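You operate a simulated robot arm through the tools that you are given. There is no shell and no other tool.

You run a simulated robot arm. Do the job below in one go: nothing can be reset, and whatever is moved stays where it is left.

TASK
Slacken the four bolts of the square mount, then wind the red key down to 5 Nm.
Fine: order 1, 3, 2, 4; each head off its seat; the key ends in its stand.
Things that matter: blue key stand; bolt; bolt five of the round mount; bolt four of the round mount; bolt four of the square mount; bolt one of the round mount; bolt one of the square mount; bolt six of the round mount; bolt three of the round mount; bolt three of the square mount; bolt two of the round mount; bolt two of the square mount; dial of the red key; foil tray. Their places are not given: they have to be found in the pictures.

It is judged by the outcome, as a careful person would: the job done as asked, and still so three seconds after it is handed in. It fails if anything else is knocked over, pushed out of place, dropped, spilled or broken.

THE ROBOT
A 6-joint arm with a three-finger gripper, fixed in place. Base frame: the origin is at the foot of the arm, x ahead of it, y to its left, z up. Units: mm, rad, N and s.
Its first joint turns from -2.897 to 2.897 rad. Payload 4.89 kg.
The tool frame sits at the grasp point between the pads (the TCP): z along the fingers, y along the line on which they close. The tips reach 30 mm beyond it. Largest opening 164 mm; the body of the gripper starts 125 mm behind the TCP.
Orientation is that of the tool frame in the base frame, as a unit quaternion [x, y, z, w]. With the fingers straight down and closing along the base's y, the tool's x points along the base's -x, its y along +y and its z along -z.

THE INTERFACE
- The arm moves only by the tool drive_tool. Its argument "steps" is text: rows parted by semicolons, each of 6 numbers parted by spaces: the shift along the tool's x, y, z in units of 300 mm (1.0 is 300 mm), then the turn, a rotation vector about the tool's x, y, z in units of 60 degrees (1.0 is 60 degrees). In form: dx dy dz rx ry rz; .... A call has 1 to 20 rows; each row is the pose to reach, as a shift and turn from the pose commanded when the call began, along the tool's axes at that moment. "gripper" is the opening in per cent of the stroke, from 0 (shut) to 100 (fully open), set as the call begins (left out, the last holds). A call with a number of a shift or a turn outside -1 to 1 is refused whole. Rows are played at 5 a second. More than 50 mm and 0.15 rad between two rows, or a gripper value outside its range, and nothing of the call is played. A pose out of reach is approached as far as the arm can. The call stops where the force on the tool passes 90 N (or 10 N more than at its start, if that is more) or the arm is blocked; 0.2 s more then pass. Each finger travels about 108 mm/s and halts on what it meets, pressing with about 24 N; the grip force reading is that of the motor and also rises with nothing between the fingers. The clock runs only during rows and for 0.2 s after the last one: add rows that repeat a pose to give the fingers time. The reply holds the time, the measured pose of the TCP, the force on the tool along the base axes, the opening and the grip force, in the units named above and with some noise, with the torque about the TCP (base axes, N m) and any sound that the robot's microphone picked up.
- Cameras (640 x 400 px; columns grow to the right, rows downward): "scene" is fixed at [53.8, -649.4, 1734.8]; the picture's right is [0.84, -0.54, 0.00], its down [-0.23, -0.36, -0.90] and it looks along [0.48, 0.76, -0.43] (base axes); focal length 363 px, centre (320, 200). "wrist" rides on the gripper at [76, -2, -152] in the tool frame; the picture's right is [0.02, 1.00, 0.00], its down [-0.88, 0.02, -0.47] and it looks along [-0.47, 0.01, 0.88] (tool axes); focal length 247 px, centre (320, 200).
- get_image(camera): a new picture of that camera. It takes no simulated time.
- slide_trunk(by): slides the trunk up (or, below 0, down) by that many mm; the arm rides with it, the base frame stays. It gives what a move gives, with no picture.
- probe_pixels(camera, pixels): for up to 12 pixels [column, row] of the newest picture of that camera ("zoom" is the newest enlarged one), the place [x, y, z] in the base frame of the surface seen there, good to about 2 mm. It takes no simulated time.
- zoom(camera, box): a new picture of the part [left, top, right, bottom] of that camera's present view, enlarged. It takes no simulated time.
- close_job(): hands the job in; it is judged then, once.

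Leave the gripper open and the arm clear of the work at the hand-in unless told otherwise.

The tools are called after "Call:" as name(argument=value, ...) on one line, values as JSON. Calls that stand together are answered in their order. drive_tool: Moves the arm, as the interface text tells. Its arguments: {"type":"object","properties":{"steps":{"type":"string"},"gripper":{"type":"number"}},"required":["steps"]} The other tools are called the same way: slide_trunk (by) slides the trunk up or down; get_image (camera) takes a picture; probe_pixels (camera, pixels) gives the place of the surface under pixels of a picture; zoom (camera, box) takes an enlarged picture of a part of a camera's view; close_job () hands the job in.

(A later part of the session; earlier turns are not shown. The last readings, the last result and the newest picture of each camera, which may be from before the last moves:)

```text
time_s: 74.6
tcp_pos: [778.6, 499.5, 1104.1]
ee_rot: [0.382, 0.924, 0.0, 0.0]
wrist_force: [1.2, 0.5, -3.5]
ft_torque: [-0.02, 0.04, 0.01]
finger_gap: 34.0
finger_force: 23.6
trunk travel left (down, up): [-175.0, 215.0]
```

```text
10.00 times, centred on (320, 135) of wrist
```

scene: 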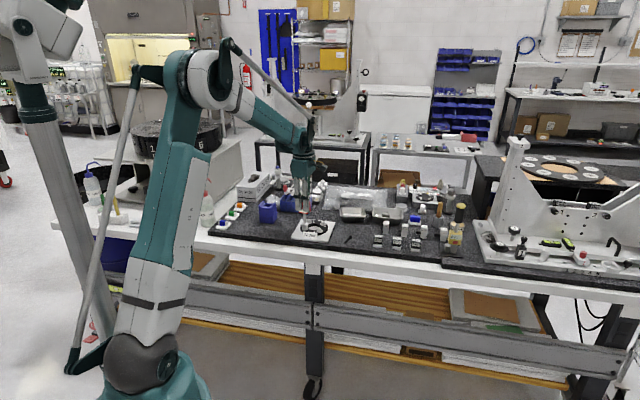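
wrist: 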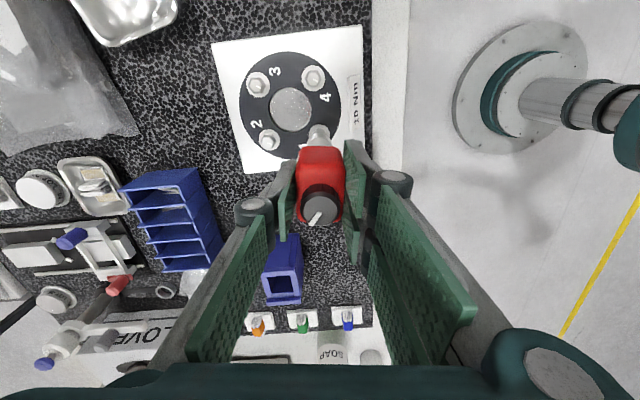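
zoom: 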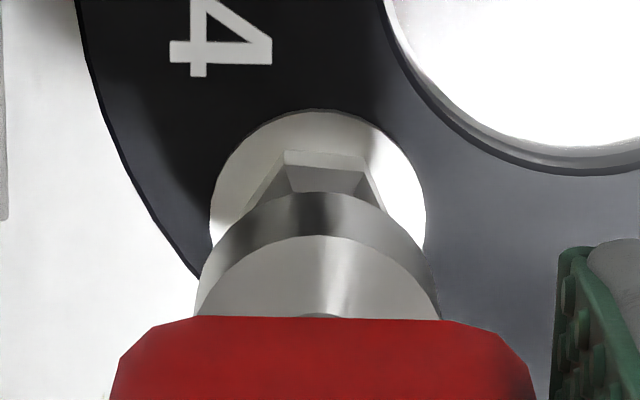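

The key has tilted about 1° in the grip; the socket is about 0.85 mm long in u over bolt 4 (scene 318.5 vs 315.5). I correct and lower 21 mm to check.

Call:
drive_tool(steps="0.0028 0 0 0 0 0; 0.0028 0 0.04 0 0 0; 0.0028 0 0.07 0 0 0; 0.0028 0 0.07 0 0 0")

Call:
zoom(camera="scene", box=[313, 220, 327, 234])

Call:
zoom(camera="wrist", box=[300, 115, 340, 155])

```text
time_s: 75.6
tcp_pos: [777.8, 500.1, 1082.7]
ee_rot: [0.383, 0.924, -0.001, -0.001]
wrist_force: [-0.4, -0.1, -3.1]
ft_torque: [-0.02, 0.03, -0.03]
finger_gap: 33.9
finger_force: 24.0
trunk travel left (down, up): [-175.0, 215.0]
```

```text
16.00 times, centred on (320, 227) of scene
```

zoom: 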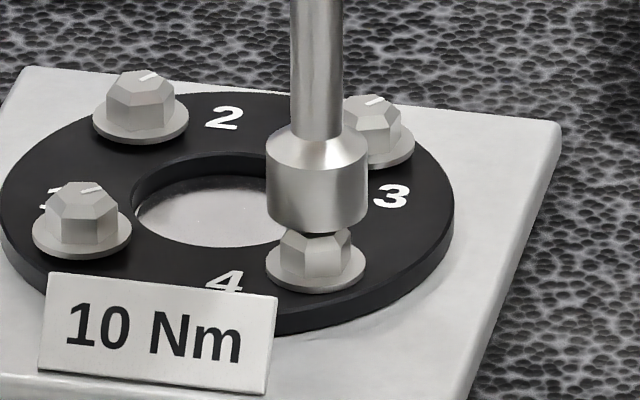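

```text
10.00 times, centred on (320, 135) of wrist
```

zoom: 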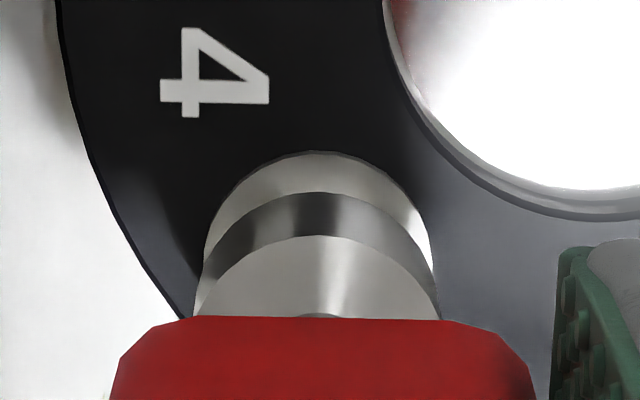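

Centred (316.5 vs 315.5; wrist 318.5 vs 319). I lower onto the head.

Call:
drive_tool(steps="0.0006 0.0004 0.005 0 0 0; 0.0006 0.0004 0.011 0 0 0; 0.0006 0.0004 0.017 0 0 0; 0.0006 0.0004 0.022 0 0 0; 0.0006 0.0004 0.026 0 0 0; 0.0006 0.0004 0.026 0 0 0")

Call:
zoom(camera="scene", box=[313, 220, 327, 234])

```text
time_s: 77.0
tcp_pos: [777.4, 499.1, 1074.7]
ee_rot: [0.383, 0.924, -0.001, 0.001]
wrist_force: [-0.1, 0.2, -0.9]
ft_torque: [-0.01, 0.07, -0.02]
finger_gap: 33.8
finger_force: 24.1
trunk travel left (down, up): [-175.0, 215.0]
```

```text
16.00 times, centred on (320, 227) of scene
```

zoom: 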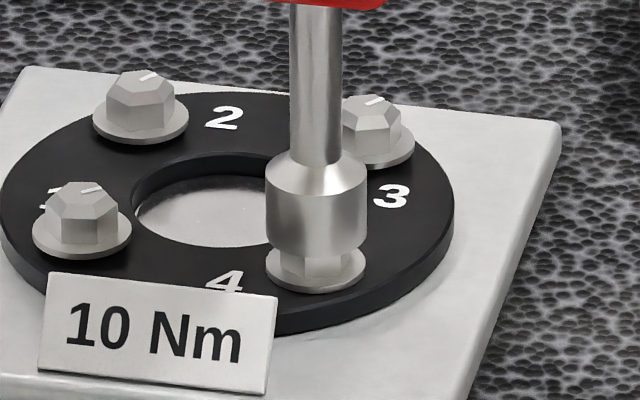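

The socket slid over the head with almost no force (1074.7). I seat it 1.5 mm deeper and turn 60° three times.

Call:
drive_tool(steps="0 0 0.003 0 0 0; 0 0 0.005 0 0 0; 0 0 0.005 0 0 -0.08; 0 0 0.005 0 0 -0.17; 0 0 0.005 0 0 -0.26; 0 0 0.005 0 0 -0.35; 0 0 0.005 0 0 -0.44; 0 0 0.005 0 0 -0.53; 0 0 0.005 0 0 -0.62; 0 0 0.005 0 0 -0.71; 0 0 0.005 0 0 -0.8; 0 0 0.005 0 0 -0.9; 0 0 0.005 0 0 -1.0")

Call:
drive_tool(steps="0 0 0 0 0 -0.1; 0 0 0 0 0 -0.2; 0 0 0 0 0 -0.3; 0 0 0 0 0 -0.4; 0 0 0 0 0 -0.5; 0 0 0 0 0 -0.6; 0 0 0 0 0 -0.7; 0 0 0 0 0 -0.8; 0 0 0 0 0 -0.9; 0 0 0 0 0 -1.0")

Call:
drive_tool(steps="0 0 0 0 0 -0.1; 0 0 0 0 0 -0.2; 0 0 0 0 0 -0.3; 0 0 0 0 0 -0.4; 0 0 0 0 0 -0.5; 0 0 0 0 0 -0.6; 0 0 0 0 0 -0.7; 0 0 0 0 0 -0.8; 0 0 0 0 0 -0.9; 0 0 0 0 0 -1.0")

Call:
zoom(camera="scene", box=[313, 220, 327, 234])

```text
time_s: 79.8
tcp_pos: [777.1, 499.3, 1074.6]
ee_rot: [-0.131, 0.991, 0.0, 0.0]
wrist_force: [-2.9, -3.1, 24.9]
ft_torque: [-0.3, 0.32, -0.03]
finger_gap: 33.8
finger_force: 24.0
trunk travel left (down, up): [-175.0, 215.0]
```

```text
time_s: 82.0
tcp_pos: [775.4, 499.4, 1073.6]
ee_rot: [-0.61, 0.793, -0.001, 0.0]
wrist_force: [-3.1, -5.9, 9.8]
ft_torque: [-0.7, 0.3, -0.03]
finger_gap: 33.8
finger_force: 24.3
trunk travel left (down, up): [-175.0, 215.0]
```

```text
time_s: 84.2
tcp_pos: [776.6, 499.7, 1073.9]
ee_rot: [0.924, -0.382, 0.0, 0.0]
wrist_force: [0.6, -6.4, 7.3]
ft_torque: [-0.66, -0.08, -0.04]
finger_gap: 34.0
finger_force: 23.8
trunk travel left (down, up): [-175.0, 215.0]
```

```text
16.00 times, centred on (320, 227) of scene
```

zoom: 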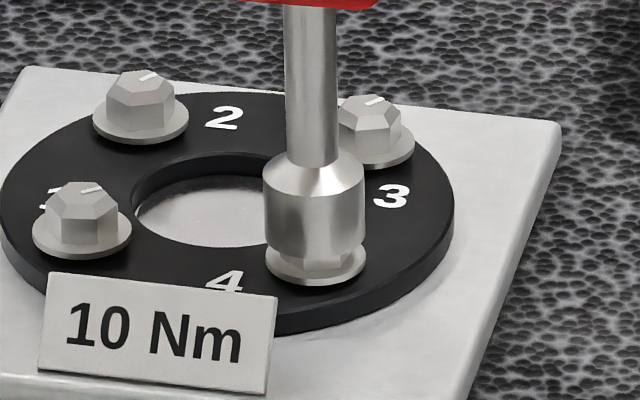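

Bolt 4's flange also rose. I lift the key 90 mm and inspect all four bolts.

Call:
drive_tool(steps="0 0 -0.02 0 0 0; 0 0 -0.06 0 0 0; 0 0 -0.12 0 0 0; 0 0 -0.2 0 0 0; 0 0 -0.3 0 0 0; 0 0 -0.3 0 0 0")

Call:
zoom(camera="scene", box=[306, 221, 320, 235])

Call:
probe_pixels(camera="zoom", pixels=[[250, 75], [245, 78], [240, 72], [478, 98], [472, 103], [465, 98], [190, 185], [195, 190], [425, 212], [432, 218], [420, 218], [340, 225]])

Call:
get_image(camera="scene")

```text
time_s: 85.6
tcp_pos: [776.8, 500.3, 1164.0]
ee_rot: [0.924, -0.383, 0.0, 0.0]
wrist_force: [0.6, 0.2, -2.9]
ft_torque: [0.05, -0.03, -0.01]
finger_gap: 33.9
finger_force: 24.8
trunk travel left (down, up): [-175.0, 215.0]
```

```text
16.00 times, centred on (313, 228) of scene
```

zoom: 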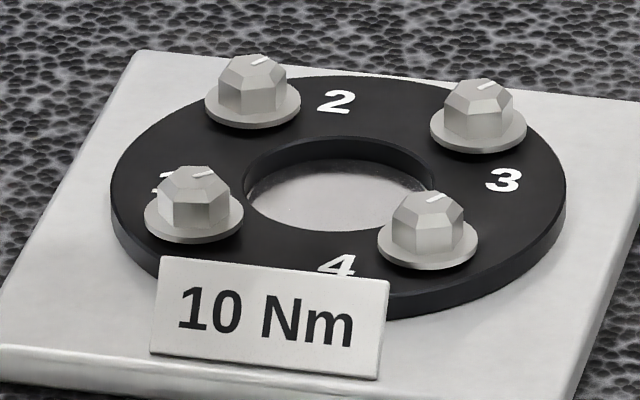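

```text
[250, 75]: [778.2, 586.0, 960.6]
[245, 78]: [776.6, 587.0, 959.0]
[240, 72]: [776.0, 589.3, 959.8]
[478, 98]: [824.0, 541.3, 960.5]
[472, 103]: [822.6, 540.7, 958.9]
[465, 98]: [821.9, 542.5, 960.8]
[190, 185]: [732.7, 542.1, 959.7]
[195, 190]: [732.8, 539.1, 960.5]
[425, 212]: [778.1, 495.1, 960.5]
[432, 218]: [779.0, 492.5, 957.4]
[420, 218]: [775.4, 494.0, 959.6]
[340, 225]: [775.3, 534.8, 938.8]
```

```text
taken
```

scene: 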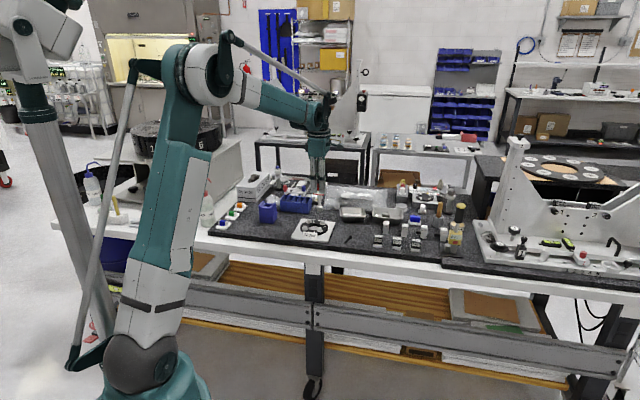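

All four heads read about 960 (2 mm up) with visible gaps under the flanges. Now the key goes home: first I wind the wrist back 180° to yaw 45°.

Call:
drive_tool(steps="0 0 -0.005 0 0 0.125; 0 0 -0.01 0 0 0.25; 0 0 -0.02 0 0 0.375; 0 0 -0.03 0 0 0.5; 0 0 -0.03 0 0 0.625; 0 0 -0.03 0 0 0.75; 0 0 -0.03 0 0 0.875; 0 0 -0.03 0 0 1.0")

Call:
drive_tool(steps="0 0 0 0 0 0.125; 0 0 0 0 0 0.25; 0 0 0 0 0 0.375; 0 0 0 0 0 0.5; 0 0 0 0 0 0.625; 0 0 0 0 0 0.75; 0 0 0 0 0 0.875; 0 0 0 0 0 1.0")

Call:
drive_tool(steps="0 0 0 0 0 0.125; 0 0 0 0 0 0.25; 0 0 0 0 0 0.375; 0 0 0 0 0 0.5; 0 0 0 0 0 0.625; 0 0 0 0 0 0.75; 0 0 0 0 0 0.875; 0 0 0 0 0 1.0; 0 0 0 0 0 1.0")

```text
time_s: 87.4
tcp_pos: [777.3, 499.4, 1173.3]
ee_rot: [-0.608, 0.794, 0.0, 0.0]
wrist_force: [-0.1, 0.0, -2.5]
ft_torque: [-0.04, 0.04, -0.02]
finger_gap: 33.8
finger_force: 23.7
trunk travel left (down, up): [-175.0, 215.0]
```

```text
time_s: 89.2
tcp_pos: [776.4, 500.4, 1171.6]
ee_rot: [-0.129, 0.992, 0.0, 0.0]
wrist_force: [-0.8, 0.3, -2.7]
ft_torque: [-0.06, 0.01, 0.01]
finger_gap: 33.8
finger_force: 24.0
trunk travel left (down, up): [-175.0, 215.0]
```

```text
time_s: 91.2
tcp_pos: [776.2, 499.9, 1173.1]
ee_rot: [0.384, 0.923, 0.0, 0.0]
wrist_force: [0.2, -0.1, -3.1]
ft_torque: [-0.02, -0.03, 0.03]
finger_gap: 33.8
finger_force: 24.2
trunk travel left (down, up): [-175.0, 215.0]
```

Yaw is 45° again. I carry the key at z 1173 to above the stand, near (645.8,739.3).

Call:
drive_tool(steps="0.1 0.029 0 0 0 0; 0.22 0.065 0 0 0 0; 0.34 0.1 0 0 0 0; 0.46 0.135 0 0 0 0; 0.58 0.17 0 0 0 0; 0.7 0.205 0 0 0 0; 0.8 0.235 0 0 0 0; 0.872 0.2557 0 0 0 0; 0.872 0.2557 0 0 0 0")

Call:
zoom(camera="wrist", box=[280, 85, 360, 165])

Call:
zoom(camera="scene", box=[255, 170, 283, 210])

```text
time_s: 93.2
tcp_pos: [644.5, 739.2, 1172.3]
ee_rot: [0.383, 0.924, -0.001, 0.0]
wrist_force: [-0.4, 0.7, -3.2]
ft_torque: [-0.03, 0.01, -0.01]
finger_gap: 33.9
finger_force: 23.9
trunk travel left (down, up): [-175.0, 215.0]
```

```text
5.00 times, centred on (320, 125) of wrist
```

zoom: 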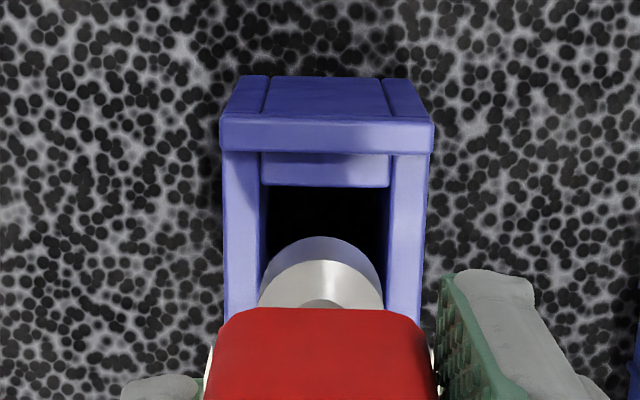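

```text
10.00 times, centred on (269, 190) of scene
```

zoom: 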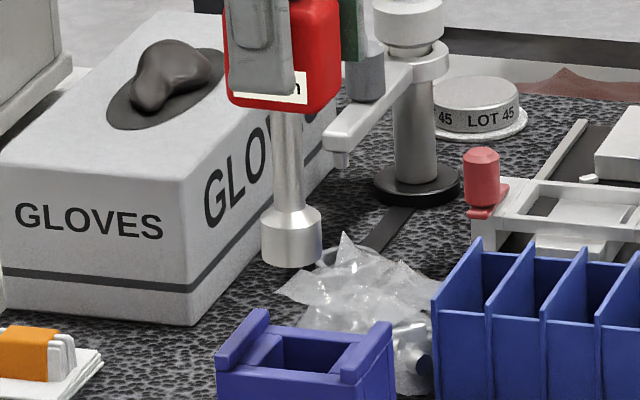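

In the wrist view the socket hangs about 1.7 mm to the -u side compared with the first lift (row 236 vs 244), a tilt of about 0.8° in the grip; the stand's slot is about 1 mm to +v. I tilt the tool back by 0.8° and shift to suit.

Call:
drive_tool(steps="-0.0005 0.002 0 0 -0.007 0; -0.001 0.0035 0 0 -0.0137 0; -0.001 0.0035 0 0 -0.0137 0")

Call:
zoom(camera="wrist", box=[280, 85, 360, 165])

Call:
zoom(camera="scene", box=[255, 170, 283, 210])

```text
time_s: 94.0
tcp_pos: [647.5, 739.6, 1173.3]
ee_rot: [0.383, 0.924, -0.002, 0.007]
wrist_force: [-0.1, 0.4, -3.2]
ft_torque: [0.04, 0.01, -0.01]
finger_gap: 33.9
finger_force: 23.7
trunk travel left (down, up): [-175.0, 215.0]
```

```text
5.00 times, centred on (320, 125) of wrist
```

zoom: 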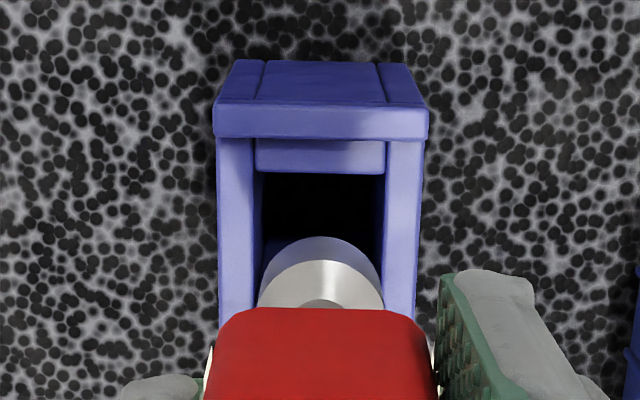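

```text
10.00 times, centred on (269, 190) of scene
```

zoom: 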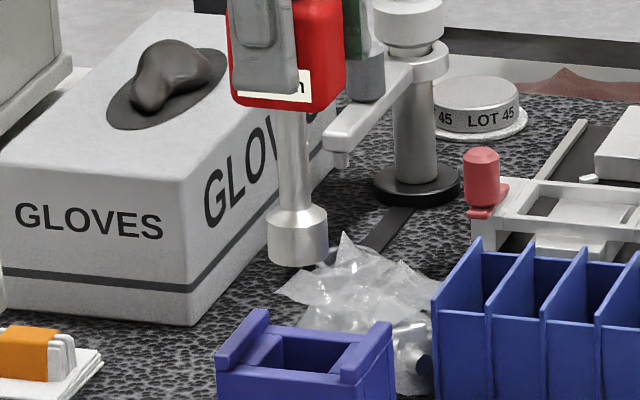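

Slot and socket now share columns (321 vs 320.5). I lower 35 mm, straight down, to have the socket just over the slot, and look.

Call:
drive_tool(steps="0.0006 0 0.04 0 0 0; 0.0012 0 0.08 0 0 0; 0.0017 0 0.117 0 0 0; 0.0017 0 0.117 0 0 0")

Call:
zoom(camera="wrist", box=[280, 85, 360, 165])

Call:
zoom(camera="scene", box=[255, 180, 283, 220])

```text
time_s: 95.0
tcp_pos: [646.6, 740.1, 1137.0]
ee_rot: [0.383, 0.924, -0.003, 0.006]
wrist_force: [1.0, 0.2, -2.9]
ft_torque: [-0.05, 0.0, 0.01]
finger_gap: 33.8
finger_force: 24.0
trunk travel left (down, up): [-175.0, 215.0]
```

```text
5.00 times, centred on (320, 125) of wrist
```

zoom: 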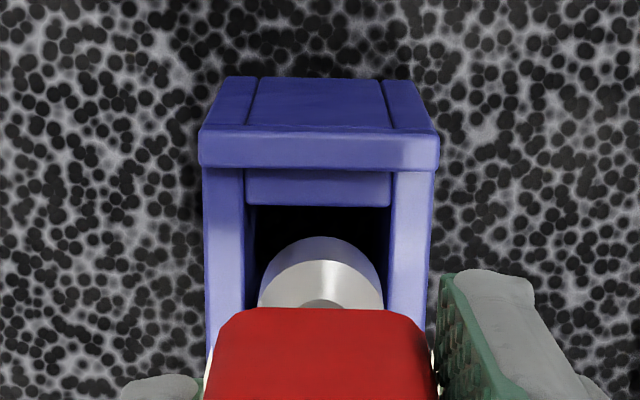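

```text
10.00 times, centred on (269, 200) of scene
```

zoom: 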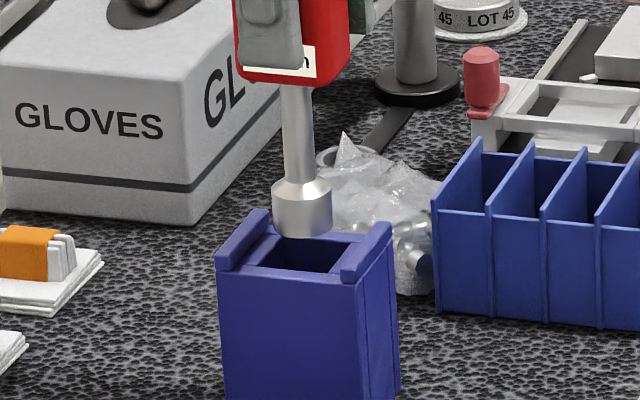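

The wrist view gives a 33 mm slot and 27 mm socket; to match the original place I shift 0.8 mm to -u and 0.4 mm to -v, and lower 45 mm into the stand.

Call:
drive_tool(steps="0.0027 -0.0013 0 0 0 0; 0.0031 -0.0013 0.03 0 0 0; 0.0036 -0.0013 0.06 0 0 0; 0.004 -0.0013 0.09 0 0 0; 0.0044 -0.0013 0.12 0 0 0; 0.0049 -0.0013 0.15 0 0 0; 0.0049 -0.0013 0.15 0 0 0")

Call:
zoom(camera="wrist", box=[280, 85, 360, 165])

Call:
zoom(camera="scene", box=[255, 180, 283, 220])

```text
time_s: 96.6
tcp_pos: [646.2, 739.8, 1092.4]
ee_rot: [0.383, 0.924, -0.003, 0.007]
wrist_force: [-0.2, 1.1, -2.7]
ft_torque: [0.02, 0.02, 0.01]
finger_gap: 33.8
finger_force: 23.8
trunk travel left (down, up): [-175.0, 215.0]
```

```text
5.00 times, centred on (320, 125) of wrist
```

zoom: 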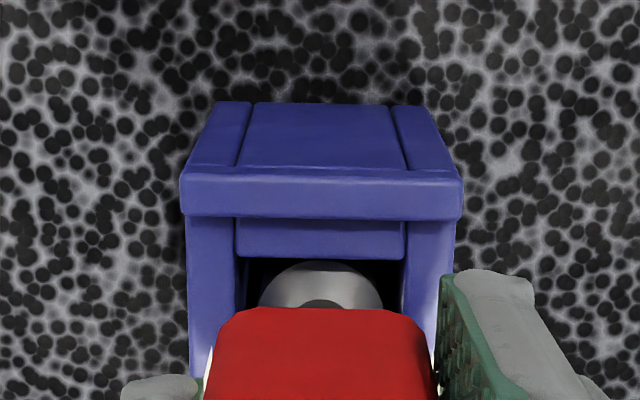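

```text
10.00 times, centred on (269, 200) of scene
```

zoom: 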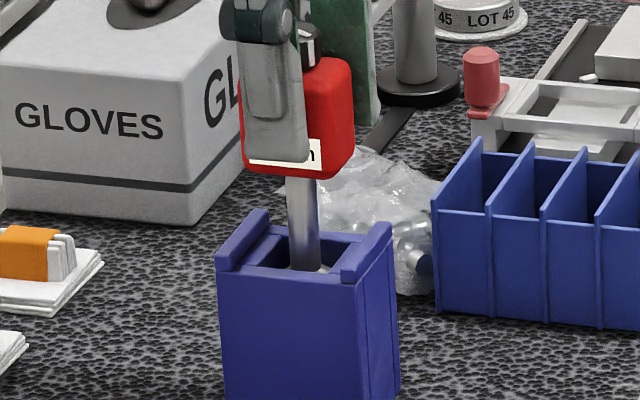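

The socket went in freely. I lower 32 mm more, to just above the rails, and check the body against them.

Call:
drive_tool(steps="0.0004 0 0.03 0 0 0; 0.0009 0 0.06 0 0 0; 0.0013 0 0.09 0 0 0; 0.0015 0 0.107 0 0 0; 0.0015 0 0.107 0 0 0")

Call:
zoom(camera="wrist", box=[270, 95, 370, 195])

Call:
zoom(camera="scene", box=[255, 185, 283, 225])

```text
time_s: 97.8
tcp_pos: [647.1, 740.5, 1059.6]
ee_rot: [0.382, 0.924, -0.003, 0.006]
wrist_force: [0.3, 0.7, -2.5]
ft_torque: [0.0, 0.03, 0.0]
finger_gap: 33.7
finger_force: 24.3
trunk travel left (down, up): [-175.0, 215.0]
```

```text
4.00 times, centred on (320, 145) of wrist
```

zoom: 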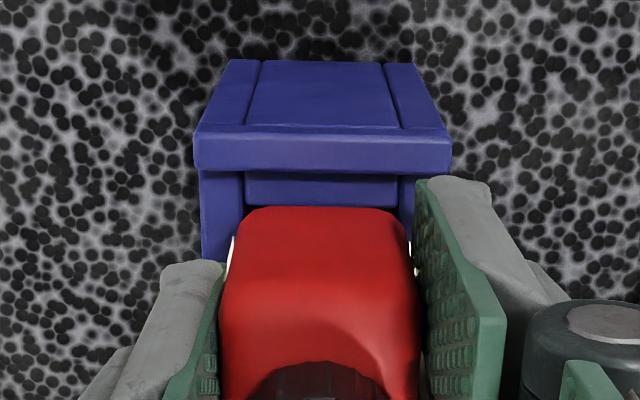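

```text
10.00 times, centred on (269, 205) of scene
```

zoom: 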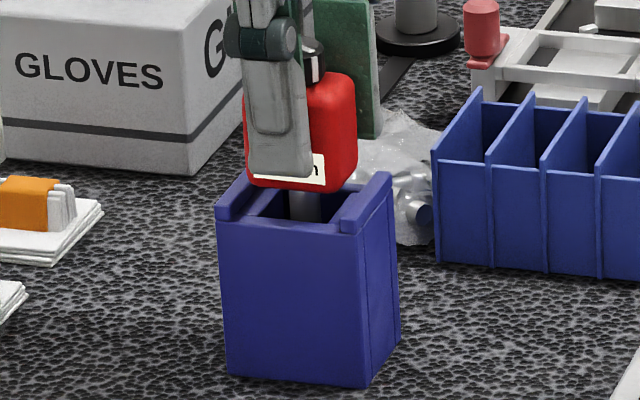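

Body is about 12 mm above its rest, still centred. I lower 10 mm in small rows and watch the force.

Call:
drive_tool(steps="0.0001 0 0.008 0 0 0; 0.0002 0 0.016 0 0 0; 0.0004 0 0.024 0 0 0; 0.0005 0 0.033 0 0 0; 0.0005 0 0.033 0 0 0")

Call:
zoom(camera="wrist", box=[270, 95, 370, 195])

Call:
zoom(camera="scene", box=[255, 185, 283, 225])

```text
time_s: 99.0
tcp_pos: [647.5, 739.6, 1049.6]
ee_rot: [0.383, 0.924, -0.003, 0.007]
wrist_force: [-0.3, -0.1, -3.2]
ft_torque: [0.02, 0.02, -0.01]
finger_gap: 33.7
finger_force: 23.7
trunk travel left (down, up): [-175.0, 215.0]
```

```text
4.00 times, centred on (320, 145) of wrist
```

zoom: 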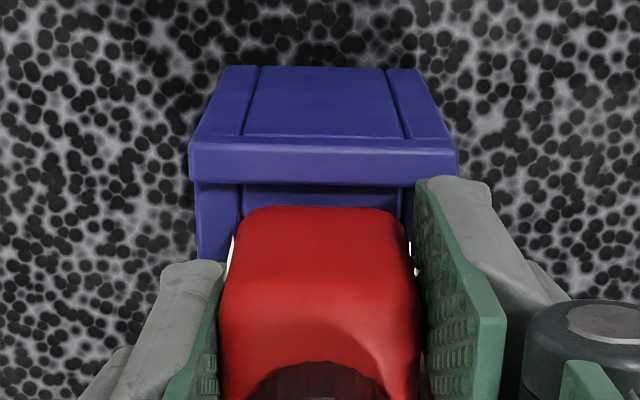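

```text
10.00 times, centred on (269, 205) of scene
```

zoom: 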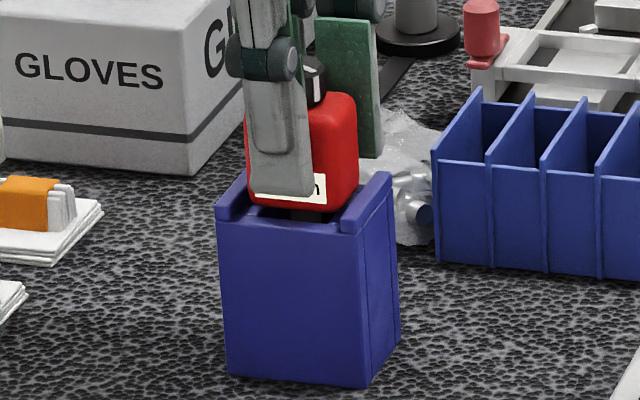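

No contact yet; the body bottom (row 211) is about 2–4 mm over its rest. I lower 4 mm in 1 mm rows.

Call:
drive_tool(steps="0 0 0.0033 0 0 0; 0.0001 0 0.0067 0 0 0; 0.0001 0 0.01 0 0 0; 0.0002 0 0.0133 0 0 0; 0.0002 0 0.0133 0 0 0")

Call:
zoom(camera="scene", box=[255, 185, 283, 225])

```text
time_s: 100.2
tcp_pos: [646.4, 740.1, 1048.8]
ee_rot: [0.383, 0.924, -0.002, 0.006]
wrist_force: [9.4, 9.2, 23.8]
ft_torque: [-0.12, -0.82, 0.18]
finger_gap: 33.9
finger_force: 23.7
trunk travel left (down, up): [-175.0, 215.0]
```

```text
10.00 times, centred on (269, 205) of scene
```

zoom: 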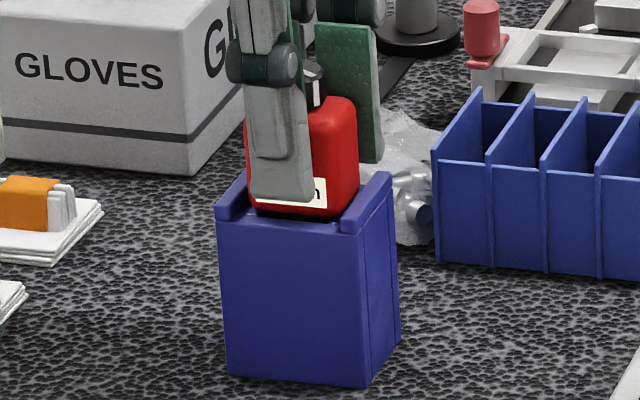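

The body is down on the stand (25 N of contact, body bottom at row 216 as at the start). I ease the load by 2.5 mm up and 0.5 mm to +v, then open the fingers to about 70 mm.

Call:
drive_tool(steps="0 0.0017 -0.004 0 0 0; 0 0.0017 -0.008 0 0 0; 0 0.0017 -0.008 0 0 0")

Call:
drive_tool(steps="0 0 0 0 0 0; 0 0 0 0 0 0; 0 0 0 0 0 0", gripper=43)

Call:
zoom(camera="scene", box=[255, 185, 283, 225])

Call:
zoom(camera="wrist", box=[270, 95, 370, 195])

```text
time_s: 101.0
tcp_pos: [645.5, 740.4, 1048.7]
ee_rot: [0.384, 0.923, -0.003, 0.007]
wrist_force: [-0.7, -0.7, -3.2]
ft_torque: [-0.02, 0.0, 0.0]
finger_gap: 33.7
finger_force: 24.2
trunk travel left (down, up): [-175.0, 215.0]
```

```text
time_s: 101.8
tcp_pos: [646.2, 741.0, 1048.5]
ee_rot: [0.383, 0.924, -0.003, 0.007]
wrist_force: [0.4, 0.3, -0.3]
ft_torque: [0.02, -0.04, 0.04]
finger_gap: 70.2
finger_force: 0.2
trunk travel left (down, up): [-175.0, 215.0]
```

```text
10.00 times, centred on (269, 205) of scene
```

zoom: 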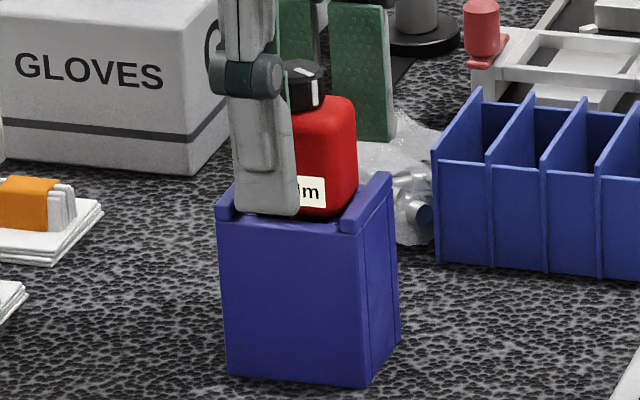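

```text
4.00 times, centred on (320, 145) of wrist
```

zoom: 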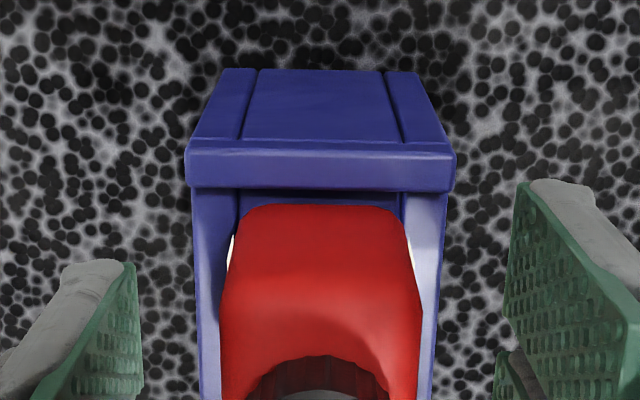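

The key stands in its stand again. I raise 85 mm, undo the small tilt, and look at the dial from above.

Call:
drive_tool(steps="0 0 -0.03 0 0 0; 0 0 -0.08 0 0 0; 0 0 -0.14 0 0 0; 0 0 -0.2 0 0 0; 0 0 -0.25 0 0.007 0; 0 0 -0.28 0 0.0137 0; 0 0 -0.28 0 0.0137 0")

Call:
zoom(camera="scene", box=[252, 186, 284, 226])

Call:
zoom(camera="wrist", box=[280, 100, 360, 190])

```text
time_s: 103.4
tcp_pos: [646.3, 741.1, 1132.0]
ee_rot: [0.383, 0.924, -0.001, 0.0]
wrist_force: [-0.1, 0.0, 0.4]
ft_torque: [0.0, -0.04, 0.0]
finger_gap: 70.8
finger_force: 0.1
trunk travel left (down, up): [-175.0, 215.0]
```

```text
10.00 times, centred on (268, 206) of scene
```

zoom: 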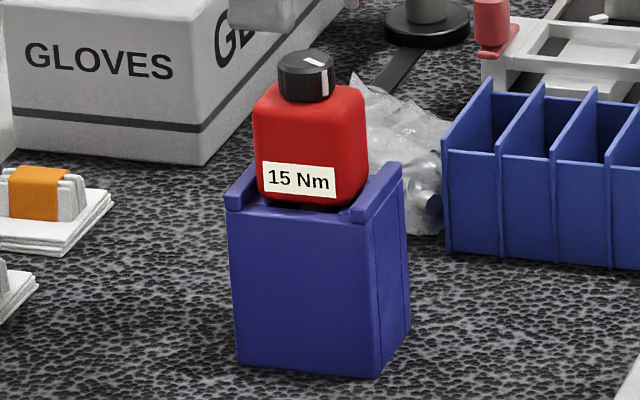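

```text
4.44 times, centred on (320, 145) of wrist
```

zoom: 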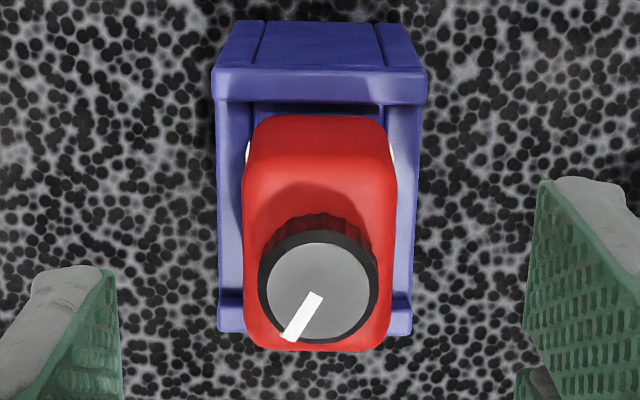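

The key is back exactly as it was, label "15 Nm". I probe the dial's centre.

Call:
probe_pixels(camera="zoom", pixels=[[319, 292], [280, 290], [360, 290], [335, 258], [335, 330], [300, 275], [340, 300], [250, 180], [385, 180], [320, 150], [320, 340], [318, 200]])

Call:
zoom(camera="wrist", box=[300, 145, 340, 185])

```text
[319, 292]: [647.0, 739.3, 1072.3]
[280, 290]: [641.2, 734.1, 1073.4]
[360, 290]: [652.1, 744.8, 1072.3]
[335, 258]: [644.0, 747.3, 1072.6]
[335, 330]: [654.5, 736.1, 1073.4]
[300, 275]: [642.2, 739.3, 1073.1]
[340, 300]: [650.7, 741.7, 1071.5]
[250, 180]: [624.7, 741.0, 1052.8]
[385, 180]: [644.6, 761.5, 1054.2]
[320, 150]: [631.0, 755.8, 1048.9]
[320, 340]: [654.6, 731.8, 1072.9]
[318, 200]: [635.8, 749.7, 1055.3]
```

```text
10.00 times, centred on (320, 165) of wrist
```

zoom: 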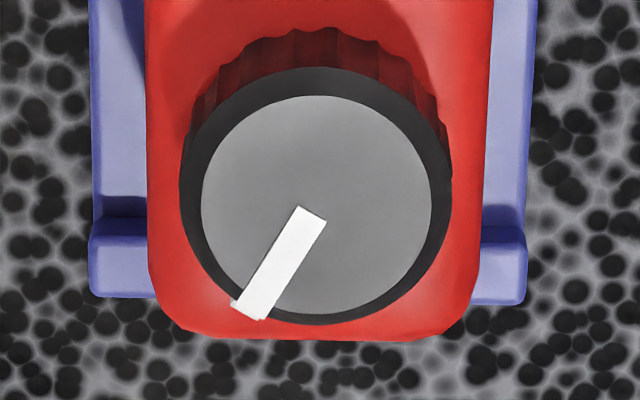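

The dial's centre is at about (647.0,739.3), rim diameter about 24 mm, top at 1072.5, body top at about 1057. I centre on it and lower so that the tips come to about z 1062.

Call:
drive_tool(steps="-0.004 -0.0027 0.03 0 0 0; -0.004 -0.0027 0.07 0 0 0; -0.004 -0.0027 0.11 0 0 0; -0.004 -0.0027 0.1333 0 0 0; -0.004 -0.0027 0.1333 0 0 0", gripper=35)

Call:
zoom(camera="wrist", box=[270, 110, 370, 210])

Call:
zoom(camera="scene", box=[255, 180, 283, 215])

```text
time_s: 104.6
tcp_pos: [645.2, 738.9, 1092.7]
ee_rot: [0.382, 0.924, 0.001, 0.0]
wrist_force: [0.4, 0.2, 0.3]
ft_torque: [-0.01, 0.02, 0.01]
finger_gap: 57.1
finger_force: 0.2
trunk travel left (down, up): [-175.0, 215.0]
```

```text
4.00 times, centred on (320, 160) of wrist
```

zoom: 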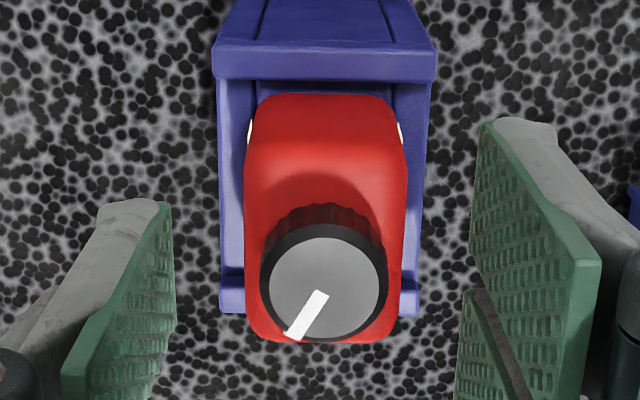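

```text
11.43 times, centred on (269, 198) of scene
```

zoom: 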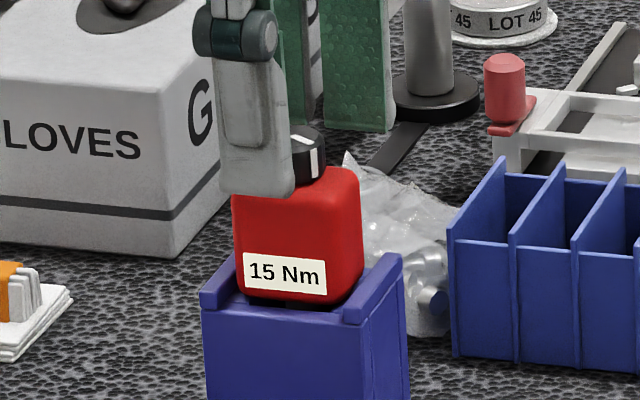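

The dial lies about 1.2 mm to +v of the finger middle (column 328). I shift accordingly and close on the dial.

Call:
drive_tool(steps="-0.0013 0.004 0 0 0 0; -0.0013 0.004 0 0 0 0")

Call:
drive_tool(steps="0 0 0 0 0 0; 0 0 0 0 0 0; 0 0 0 0 0 0; 0 0 0 0 0 0", gripper=0)

Call:
zoom(camera="wrist", box=[270, 110, 370, 210])

Call:
zoom(camera="scene", box=[255, 180, 283, 215])

```text
time_s: 105.2
tcp_pos: [647.9, 740.5, 1091.7]
ee_rot: [0.384, 0.924, 0.0, -0.001]
wrist_force: [0.6, -0.6, 0.6]
ft_torque: [0.0, -0.01, 0.02]
finger_gap: 57.2
finger_force: 0.1
trunk travel left (down, up): [-175.0, 215.0]
```

```text
time_s: 106.2
tcp_pos: [647.3, 739.6, 1092.5]
ee_rot: [0.383, 0.924, -0.001, 0.0]
wrist_force: [-0.1, 0.3, 0.3]
ft_torque: [0.05, 0.01, 0.02]
finger_gap: 23.5
finger_force: 24.2
trunk travel left (down, up): [-175.0, 215.0]
```

```text
4.00 times, centred on (320, 160) of wrist
```

zoom: 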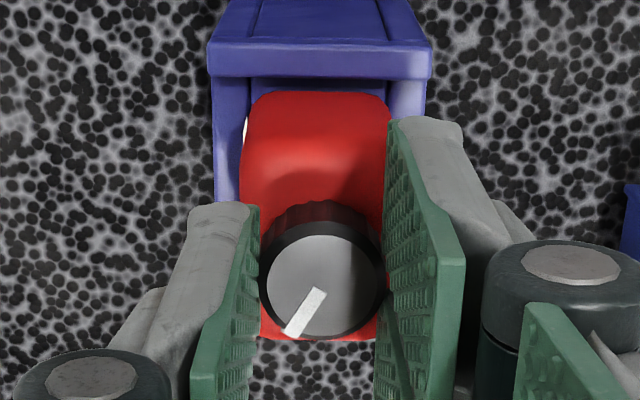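

```text
11.43 times, centred on (269, 198) of scene
```

zoom: 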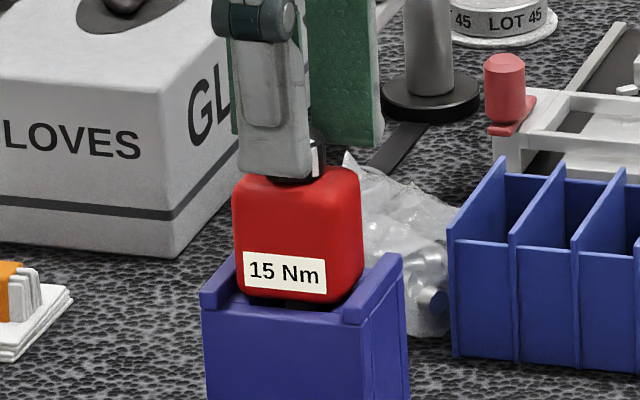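

The dial is gripped at 23.5 mm with balanced forces. I turn it 18° counter-clockwise and read the label.

Call:
drive_tool(steps="0 0 0 0 0 -0.075; 0 0 0 0 0 -0.15; 0 0 0 0 0 -0.225; 0 0 0 0 0 -0.3; 0 0 0 0 0 -0.3")

Call:
zoom(camera="scene", box=[255, 180, 283, 215])

Call:
zoom(camera="wrist", box=[270, 110, 370, 210])

```text
time_s: 107.4
tcp_pos: [647.1, 740.6, 1092.5]
ee_rot: [0.233, 0.972, 0.0, 0.0]
wrist_force: [-0.4, -0.5, -0.2]
ft_torque: [-0.01, -0.03, -0.01]
finger_gap: 23.6
finger_force: 23.8
trunk travel left (down, up): [-175.0, 215.0]
```

```text
11.43 times, centred on (269, 198) of scene
```

zoom: 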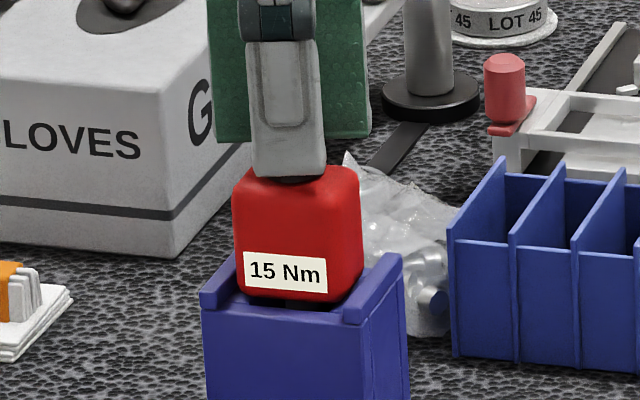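

```text
4.00 times, centred on (320, 160) of wrist
```

zoom: 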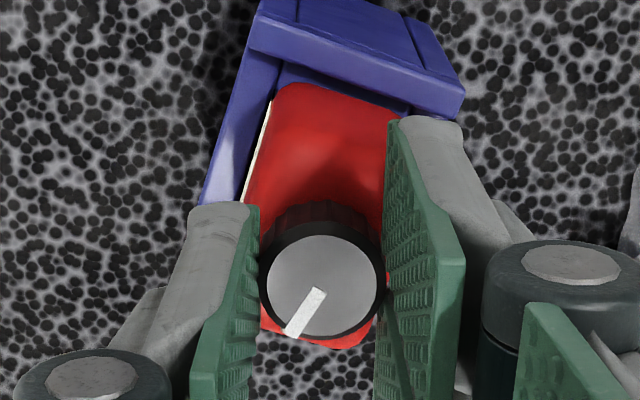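

The dial turned with the fingers (pointer fixed in the wrist view) but the label still reads 15. I turn 24° further.

Call:
drive_tool(steps="0 0 0 0 0 -0.1; 0 0 0 0 0 -0.2; 0 0 0 0 0 -0.3; 0 0 0 0 0 -0.4; 0 0 0 0 0 -0.4")

Call:
zoom(camera="scene", box=[255, 180, 283, 215])

```text
time_s: 108.6
tcp_pos: [647.0, 739.9, 1093.0]
ee_rot: [0.025, 1.0, 0.0, 0.0]
wrist_force: [0.7, -0.9, -1.0]
ft_torque: [-0.09, -0.11, 0.01]
finger_gap: 23.7
finger_force: 24.1
trunk travel left (down, up): [-175.0, 215.0]
```

```text
11.43 times, centred on (269, 198) of scene
```

zoom: 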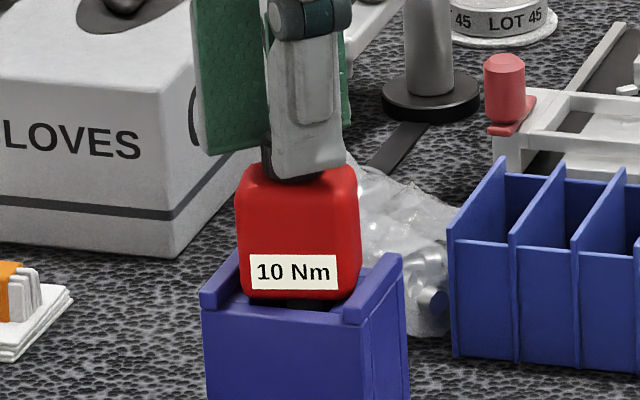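

Counter-clockwise lowers it: the label now reads "10 Nm" after 42°. The setting moves in steps; I go on in 12° pieces, reading each time.

Call:
drive_tool(steps="0 0 0 0 0 -0.1; 0 0 0 0 0 -0.2; 0 0 0 0 0 -0.2")

Call:
zoom(camera="scene", box=[255, 180, 283, 215])

Call:
zoom(camera="wrist", box=[270, 110, 370, 210])

```text
time_s: 109.4
tcp_pos: [647.1, 740.4, 1093.3]
ee_rot: [-0.079, 0.997, 0.0, -0.001]
wrist_force: [0.6, -0.9, -0.4]
ft_torque: [-0.07, -0.02, 0.0]
finger_gap: 23.4
finger_force: 23.8
trunk travel left (down, up): [-175.0, 215.0]
```

```text
11.43 times, centred on (269, 198) of scene
```

zoom: 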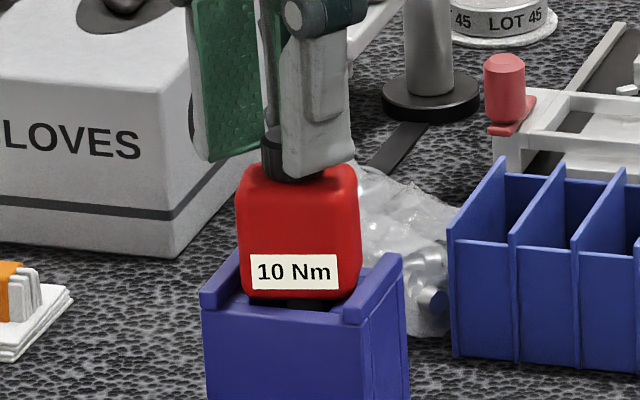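

```text
4.00 times, centred on (320, 160) of wrist
```

zoom: 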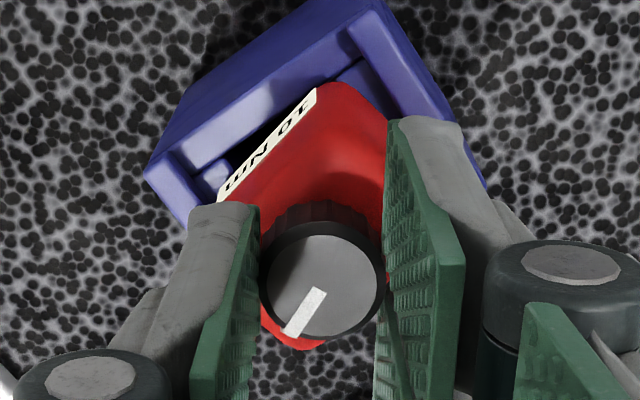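

Still 10. The body has twisted a few degrees in the play between rails, so I keep going in 12° pieces.

Call:
drive_tool(steps="0 0 0 0 0 -0.1; 0 0 0 0 0 -0.2; 0 0 0 0 0 -0.2")

Call:
zoom(camera="scene", box=[255, 180, 283, 215])

```text
time_s: 110.2
tcp_pos: [646.5, 740.3, 1093.7]
ee_rot: [-0.182, 0.983, 0.0, 0.0]
wrist_force: [0.5, 1.1, -1.5]
ft_torque: [0.01, 0.0, 0.01]
finger_gap: 23.4
finger_force: 24.5
trunk travel left (down, up): [-175.0, 215.0]
```

```text
11.43 times, centred on (269, 198) of scene
```

zoom: 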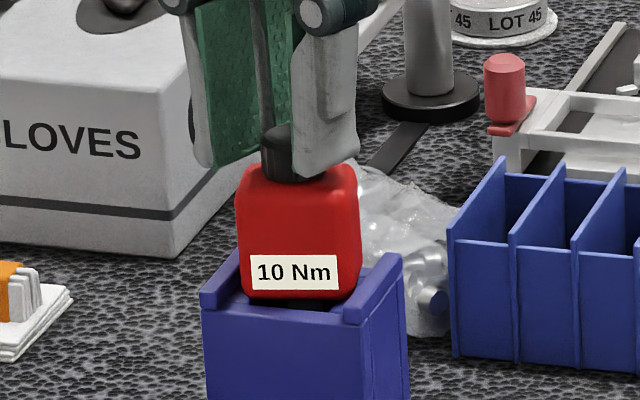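

Still 10 at 66°. Another 12°.

Call:
drive_tool(steps="0 0 0 0 0 -0.1; 0 0 0 0 0 -0.2; 0 0 0 0 0 -0.2")

Call:
zoom(camera="scene", box=[255, 180, 283, 215])

```text
time_s: 111.0
tcp_pos: [647.3, 739.9, 1092.7]
ee_rot: [-0.285, 0.959, 0.0, 0.001]
wrist_force: [0.6, -1.6, -0.8]
ft_torque: [-0.12, -0.03, -0.01]
finger_gap: 23.4
finger_force: 24.0
trunk travel left (down, up): [-175.0, 215.0]
```

```text
11.43 times, centred on (269, 198) of scene
```

zoom: 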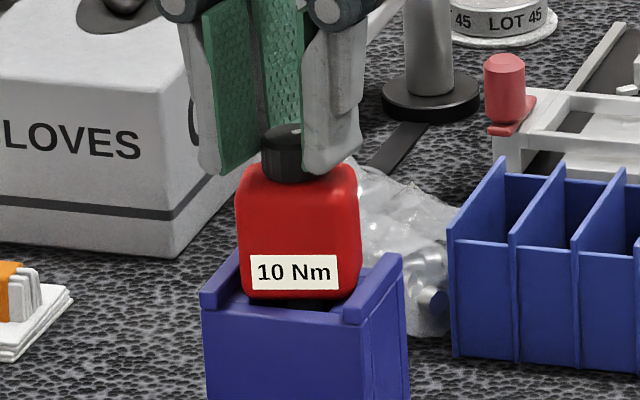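

Still 10 at 78°. Another 12°, with a check of the pointer in the wrist view.

Call:
drive_tool(steps="0 0 0 0 0 -0.1; 0 0 0 0 0 -0.2; 0 0 0 0 0 -0.2")

Call:
zoom(camera="scene", box=[255, 180, 283, 215])

Call:
zoom(camera="wrist", box=[270, 110, 370, 210])

```text
time_s: 111.8
tcp_pos: [646.4, 740.1, 1093.8]
ee_rot: [-0.383, 0.924, 0.0, 0.0]
wrist_force: [2.2, -4.9, -1.8]
ft_torque: [-0.37, -0.14, 0.01]
finger_gap: 23.2
finger_force: 24.3
trunk travel left (down, up): [-175.0, 215.0]
```

```text
11.43 times, centred on (269, 198) of scene
```

zoom: 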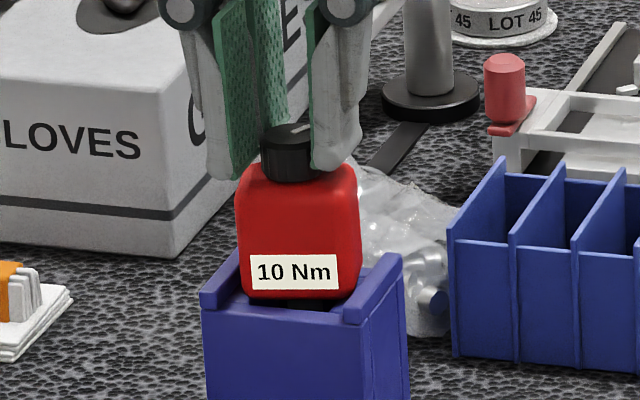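

```text
4.00 times, centred on (320, 160) of wrist
```

zoom: 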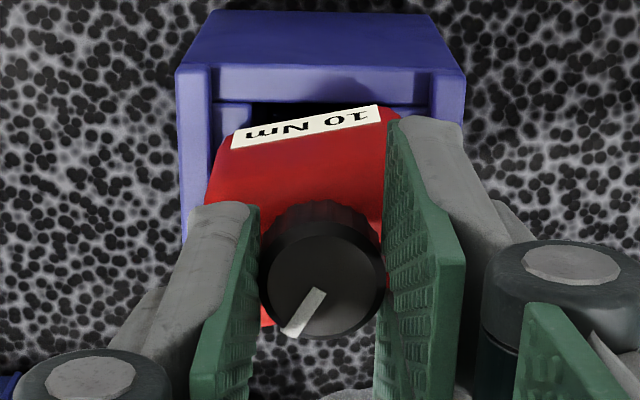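

The fingers have turned 90°, the pointer with them; the label still says 10, and the body itself has twisted in its play. I probe the label face to measure the body's twist.

Call:
probe_pixels(camera="zoom", pixels=[[240, 141], [255, 138], [300, 127], [345, 117], [370, 112], [220, 80], [330, 80], [430, 82], [225, 160], [330, 155], [318, 292], [285, 330]])

```text
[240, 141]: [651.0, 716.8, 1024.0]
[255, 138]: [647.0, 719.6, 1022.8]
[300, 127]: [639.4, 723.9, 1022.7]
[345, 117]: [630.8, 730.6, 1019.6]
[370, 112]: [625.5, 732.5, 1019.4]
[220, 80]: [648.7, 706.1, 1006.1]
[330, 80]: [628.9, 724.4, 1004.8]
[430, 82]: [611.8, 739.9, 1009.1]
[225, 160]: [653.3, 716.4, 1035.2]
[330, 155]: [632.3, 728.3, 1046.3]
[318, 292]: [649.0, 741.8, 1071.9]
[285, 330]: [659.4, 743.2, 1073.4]
```

The body is twisted about 13°, so the dial has turned about 77° relative to it. I continue in 6–9° pieces watching for the change to 5.

Call:
drive_tool(steps="0 0 0 0 0 -0.075; 0 0 0 0 0 -0.15; 0 0 0 0 0 -0.15")

Call:
zoom(camera="scene", box=[255, 180, 283, 215])

```text
time_s: 112.6
tcp_pos: [647.1, 740.4, 1093.6]
ee_rot: [-0.454, 0.891, 0.0, -0.001]
wrist_force: [1.0, -5.4, -0.3]
ft_torque: [-0.42, -0.06, 0.04]
finger_gap: 23.2
finger_force: 23.9
trunk travel left (down, up): [-175.0, 215.0]
```

```text
11.43 times, centred on (269, 198) of scene
```

zoom: 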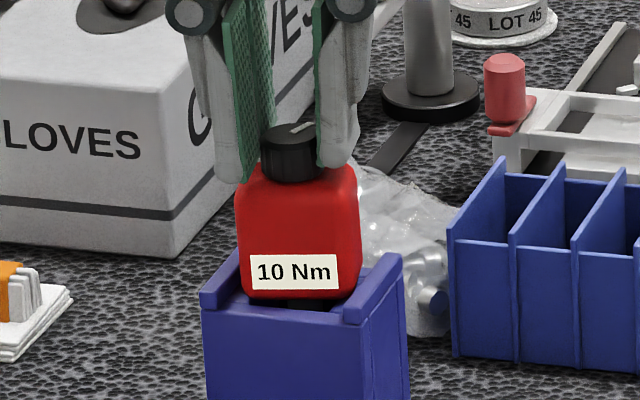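

Still 10 at 99°. Another 9°.

Call:
drive_tool(steps="0 0 0 0 0 -0.075; 0 0 0 0 0 -0.15; 0 0 0 0 0 -0.15")

Call:
zoom(camera="scene", box=[255, 180, 283, 215])

```text
time_s: 113.4
tcp_pos: [647.0, 739.7, 1093.0]
ee_rot: [-0.522, 0.853, 0.0, 0.0]
wrist_force: [1.5, -2.8, 0.1]
ft_torque: [-0.19, -0.07, -0.04]
finger_gap: 23.4
finger_force: 24.2
trunk travel left (down, up): [-175.0, 215.0]
```

```text
11.43 times, centred on (269, 198) of scene
```

zoom: 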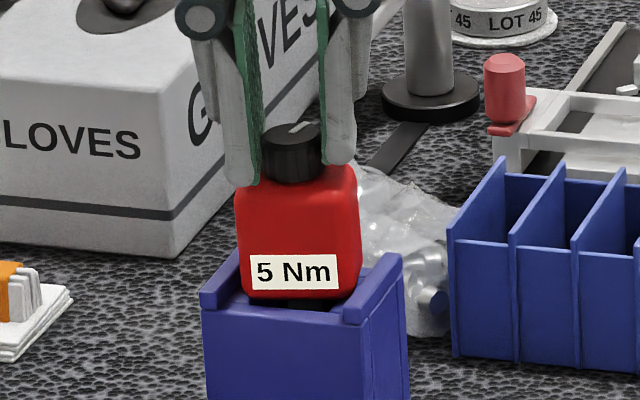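

The label changed to "5 Nm" at about 90° relative turn, so steps are about 60° and the middle of the 5 position is at 120°. I turn 24° more to sit in the middle of it.

Call:
drive_tool(steps="0 0 0 0 0 -0.08; 0 0 0 0 0 -0.16; 0 0 0 0 0 -0.24; 0 0 0 0 0 -0.32; 0 0 0 0 0 -0.4; 0 0 0 0 0 -0.4")

Call:
zoom(camera="scene", box=[255, 180, 283, 215])

Call:
zoom(camera="wrist", box=[270, 110, 370, 210])

```text
time_s: 114.8
tcp_pos: [647.7, 740.5, 1093.6]
ee_rot: [-0.689, 0.725, 0.0, 0.001]
wrist_force: [2.8, -8.1, -0.1]
ft_torque: [-0.65, -0.19, 0.0]
finger_gap: 23.5
finger_force: 24.2
trunk travel left (down, up): [-175.0, 215.0]
```

```text
11.43 times, centred on (269, 198) of scene
```

zoom: 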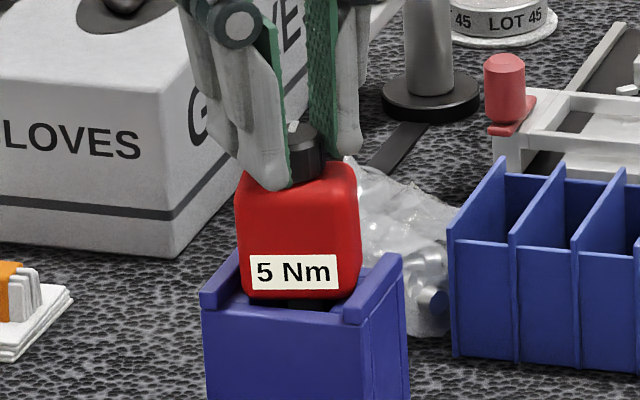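

```text
4.00 times, centred on (320, 160) of wrist
```

zoom: 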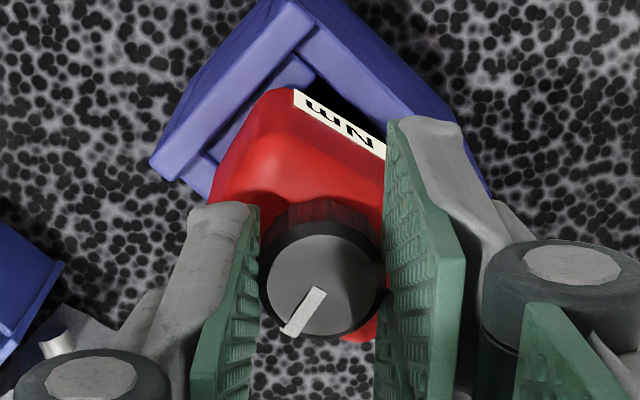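

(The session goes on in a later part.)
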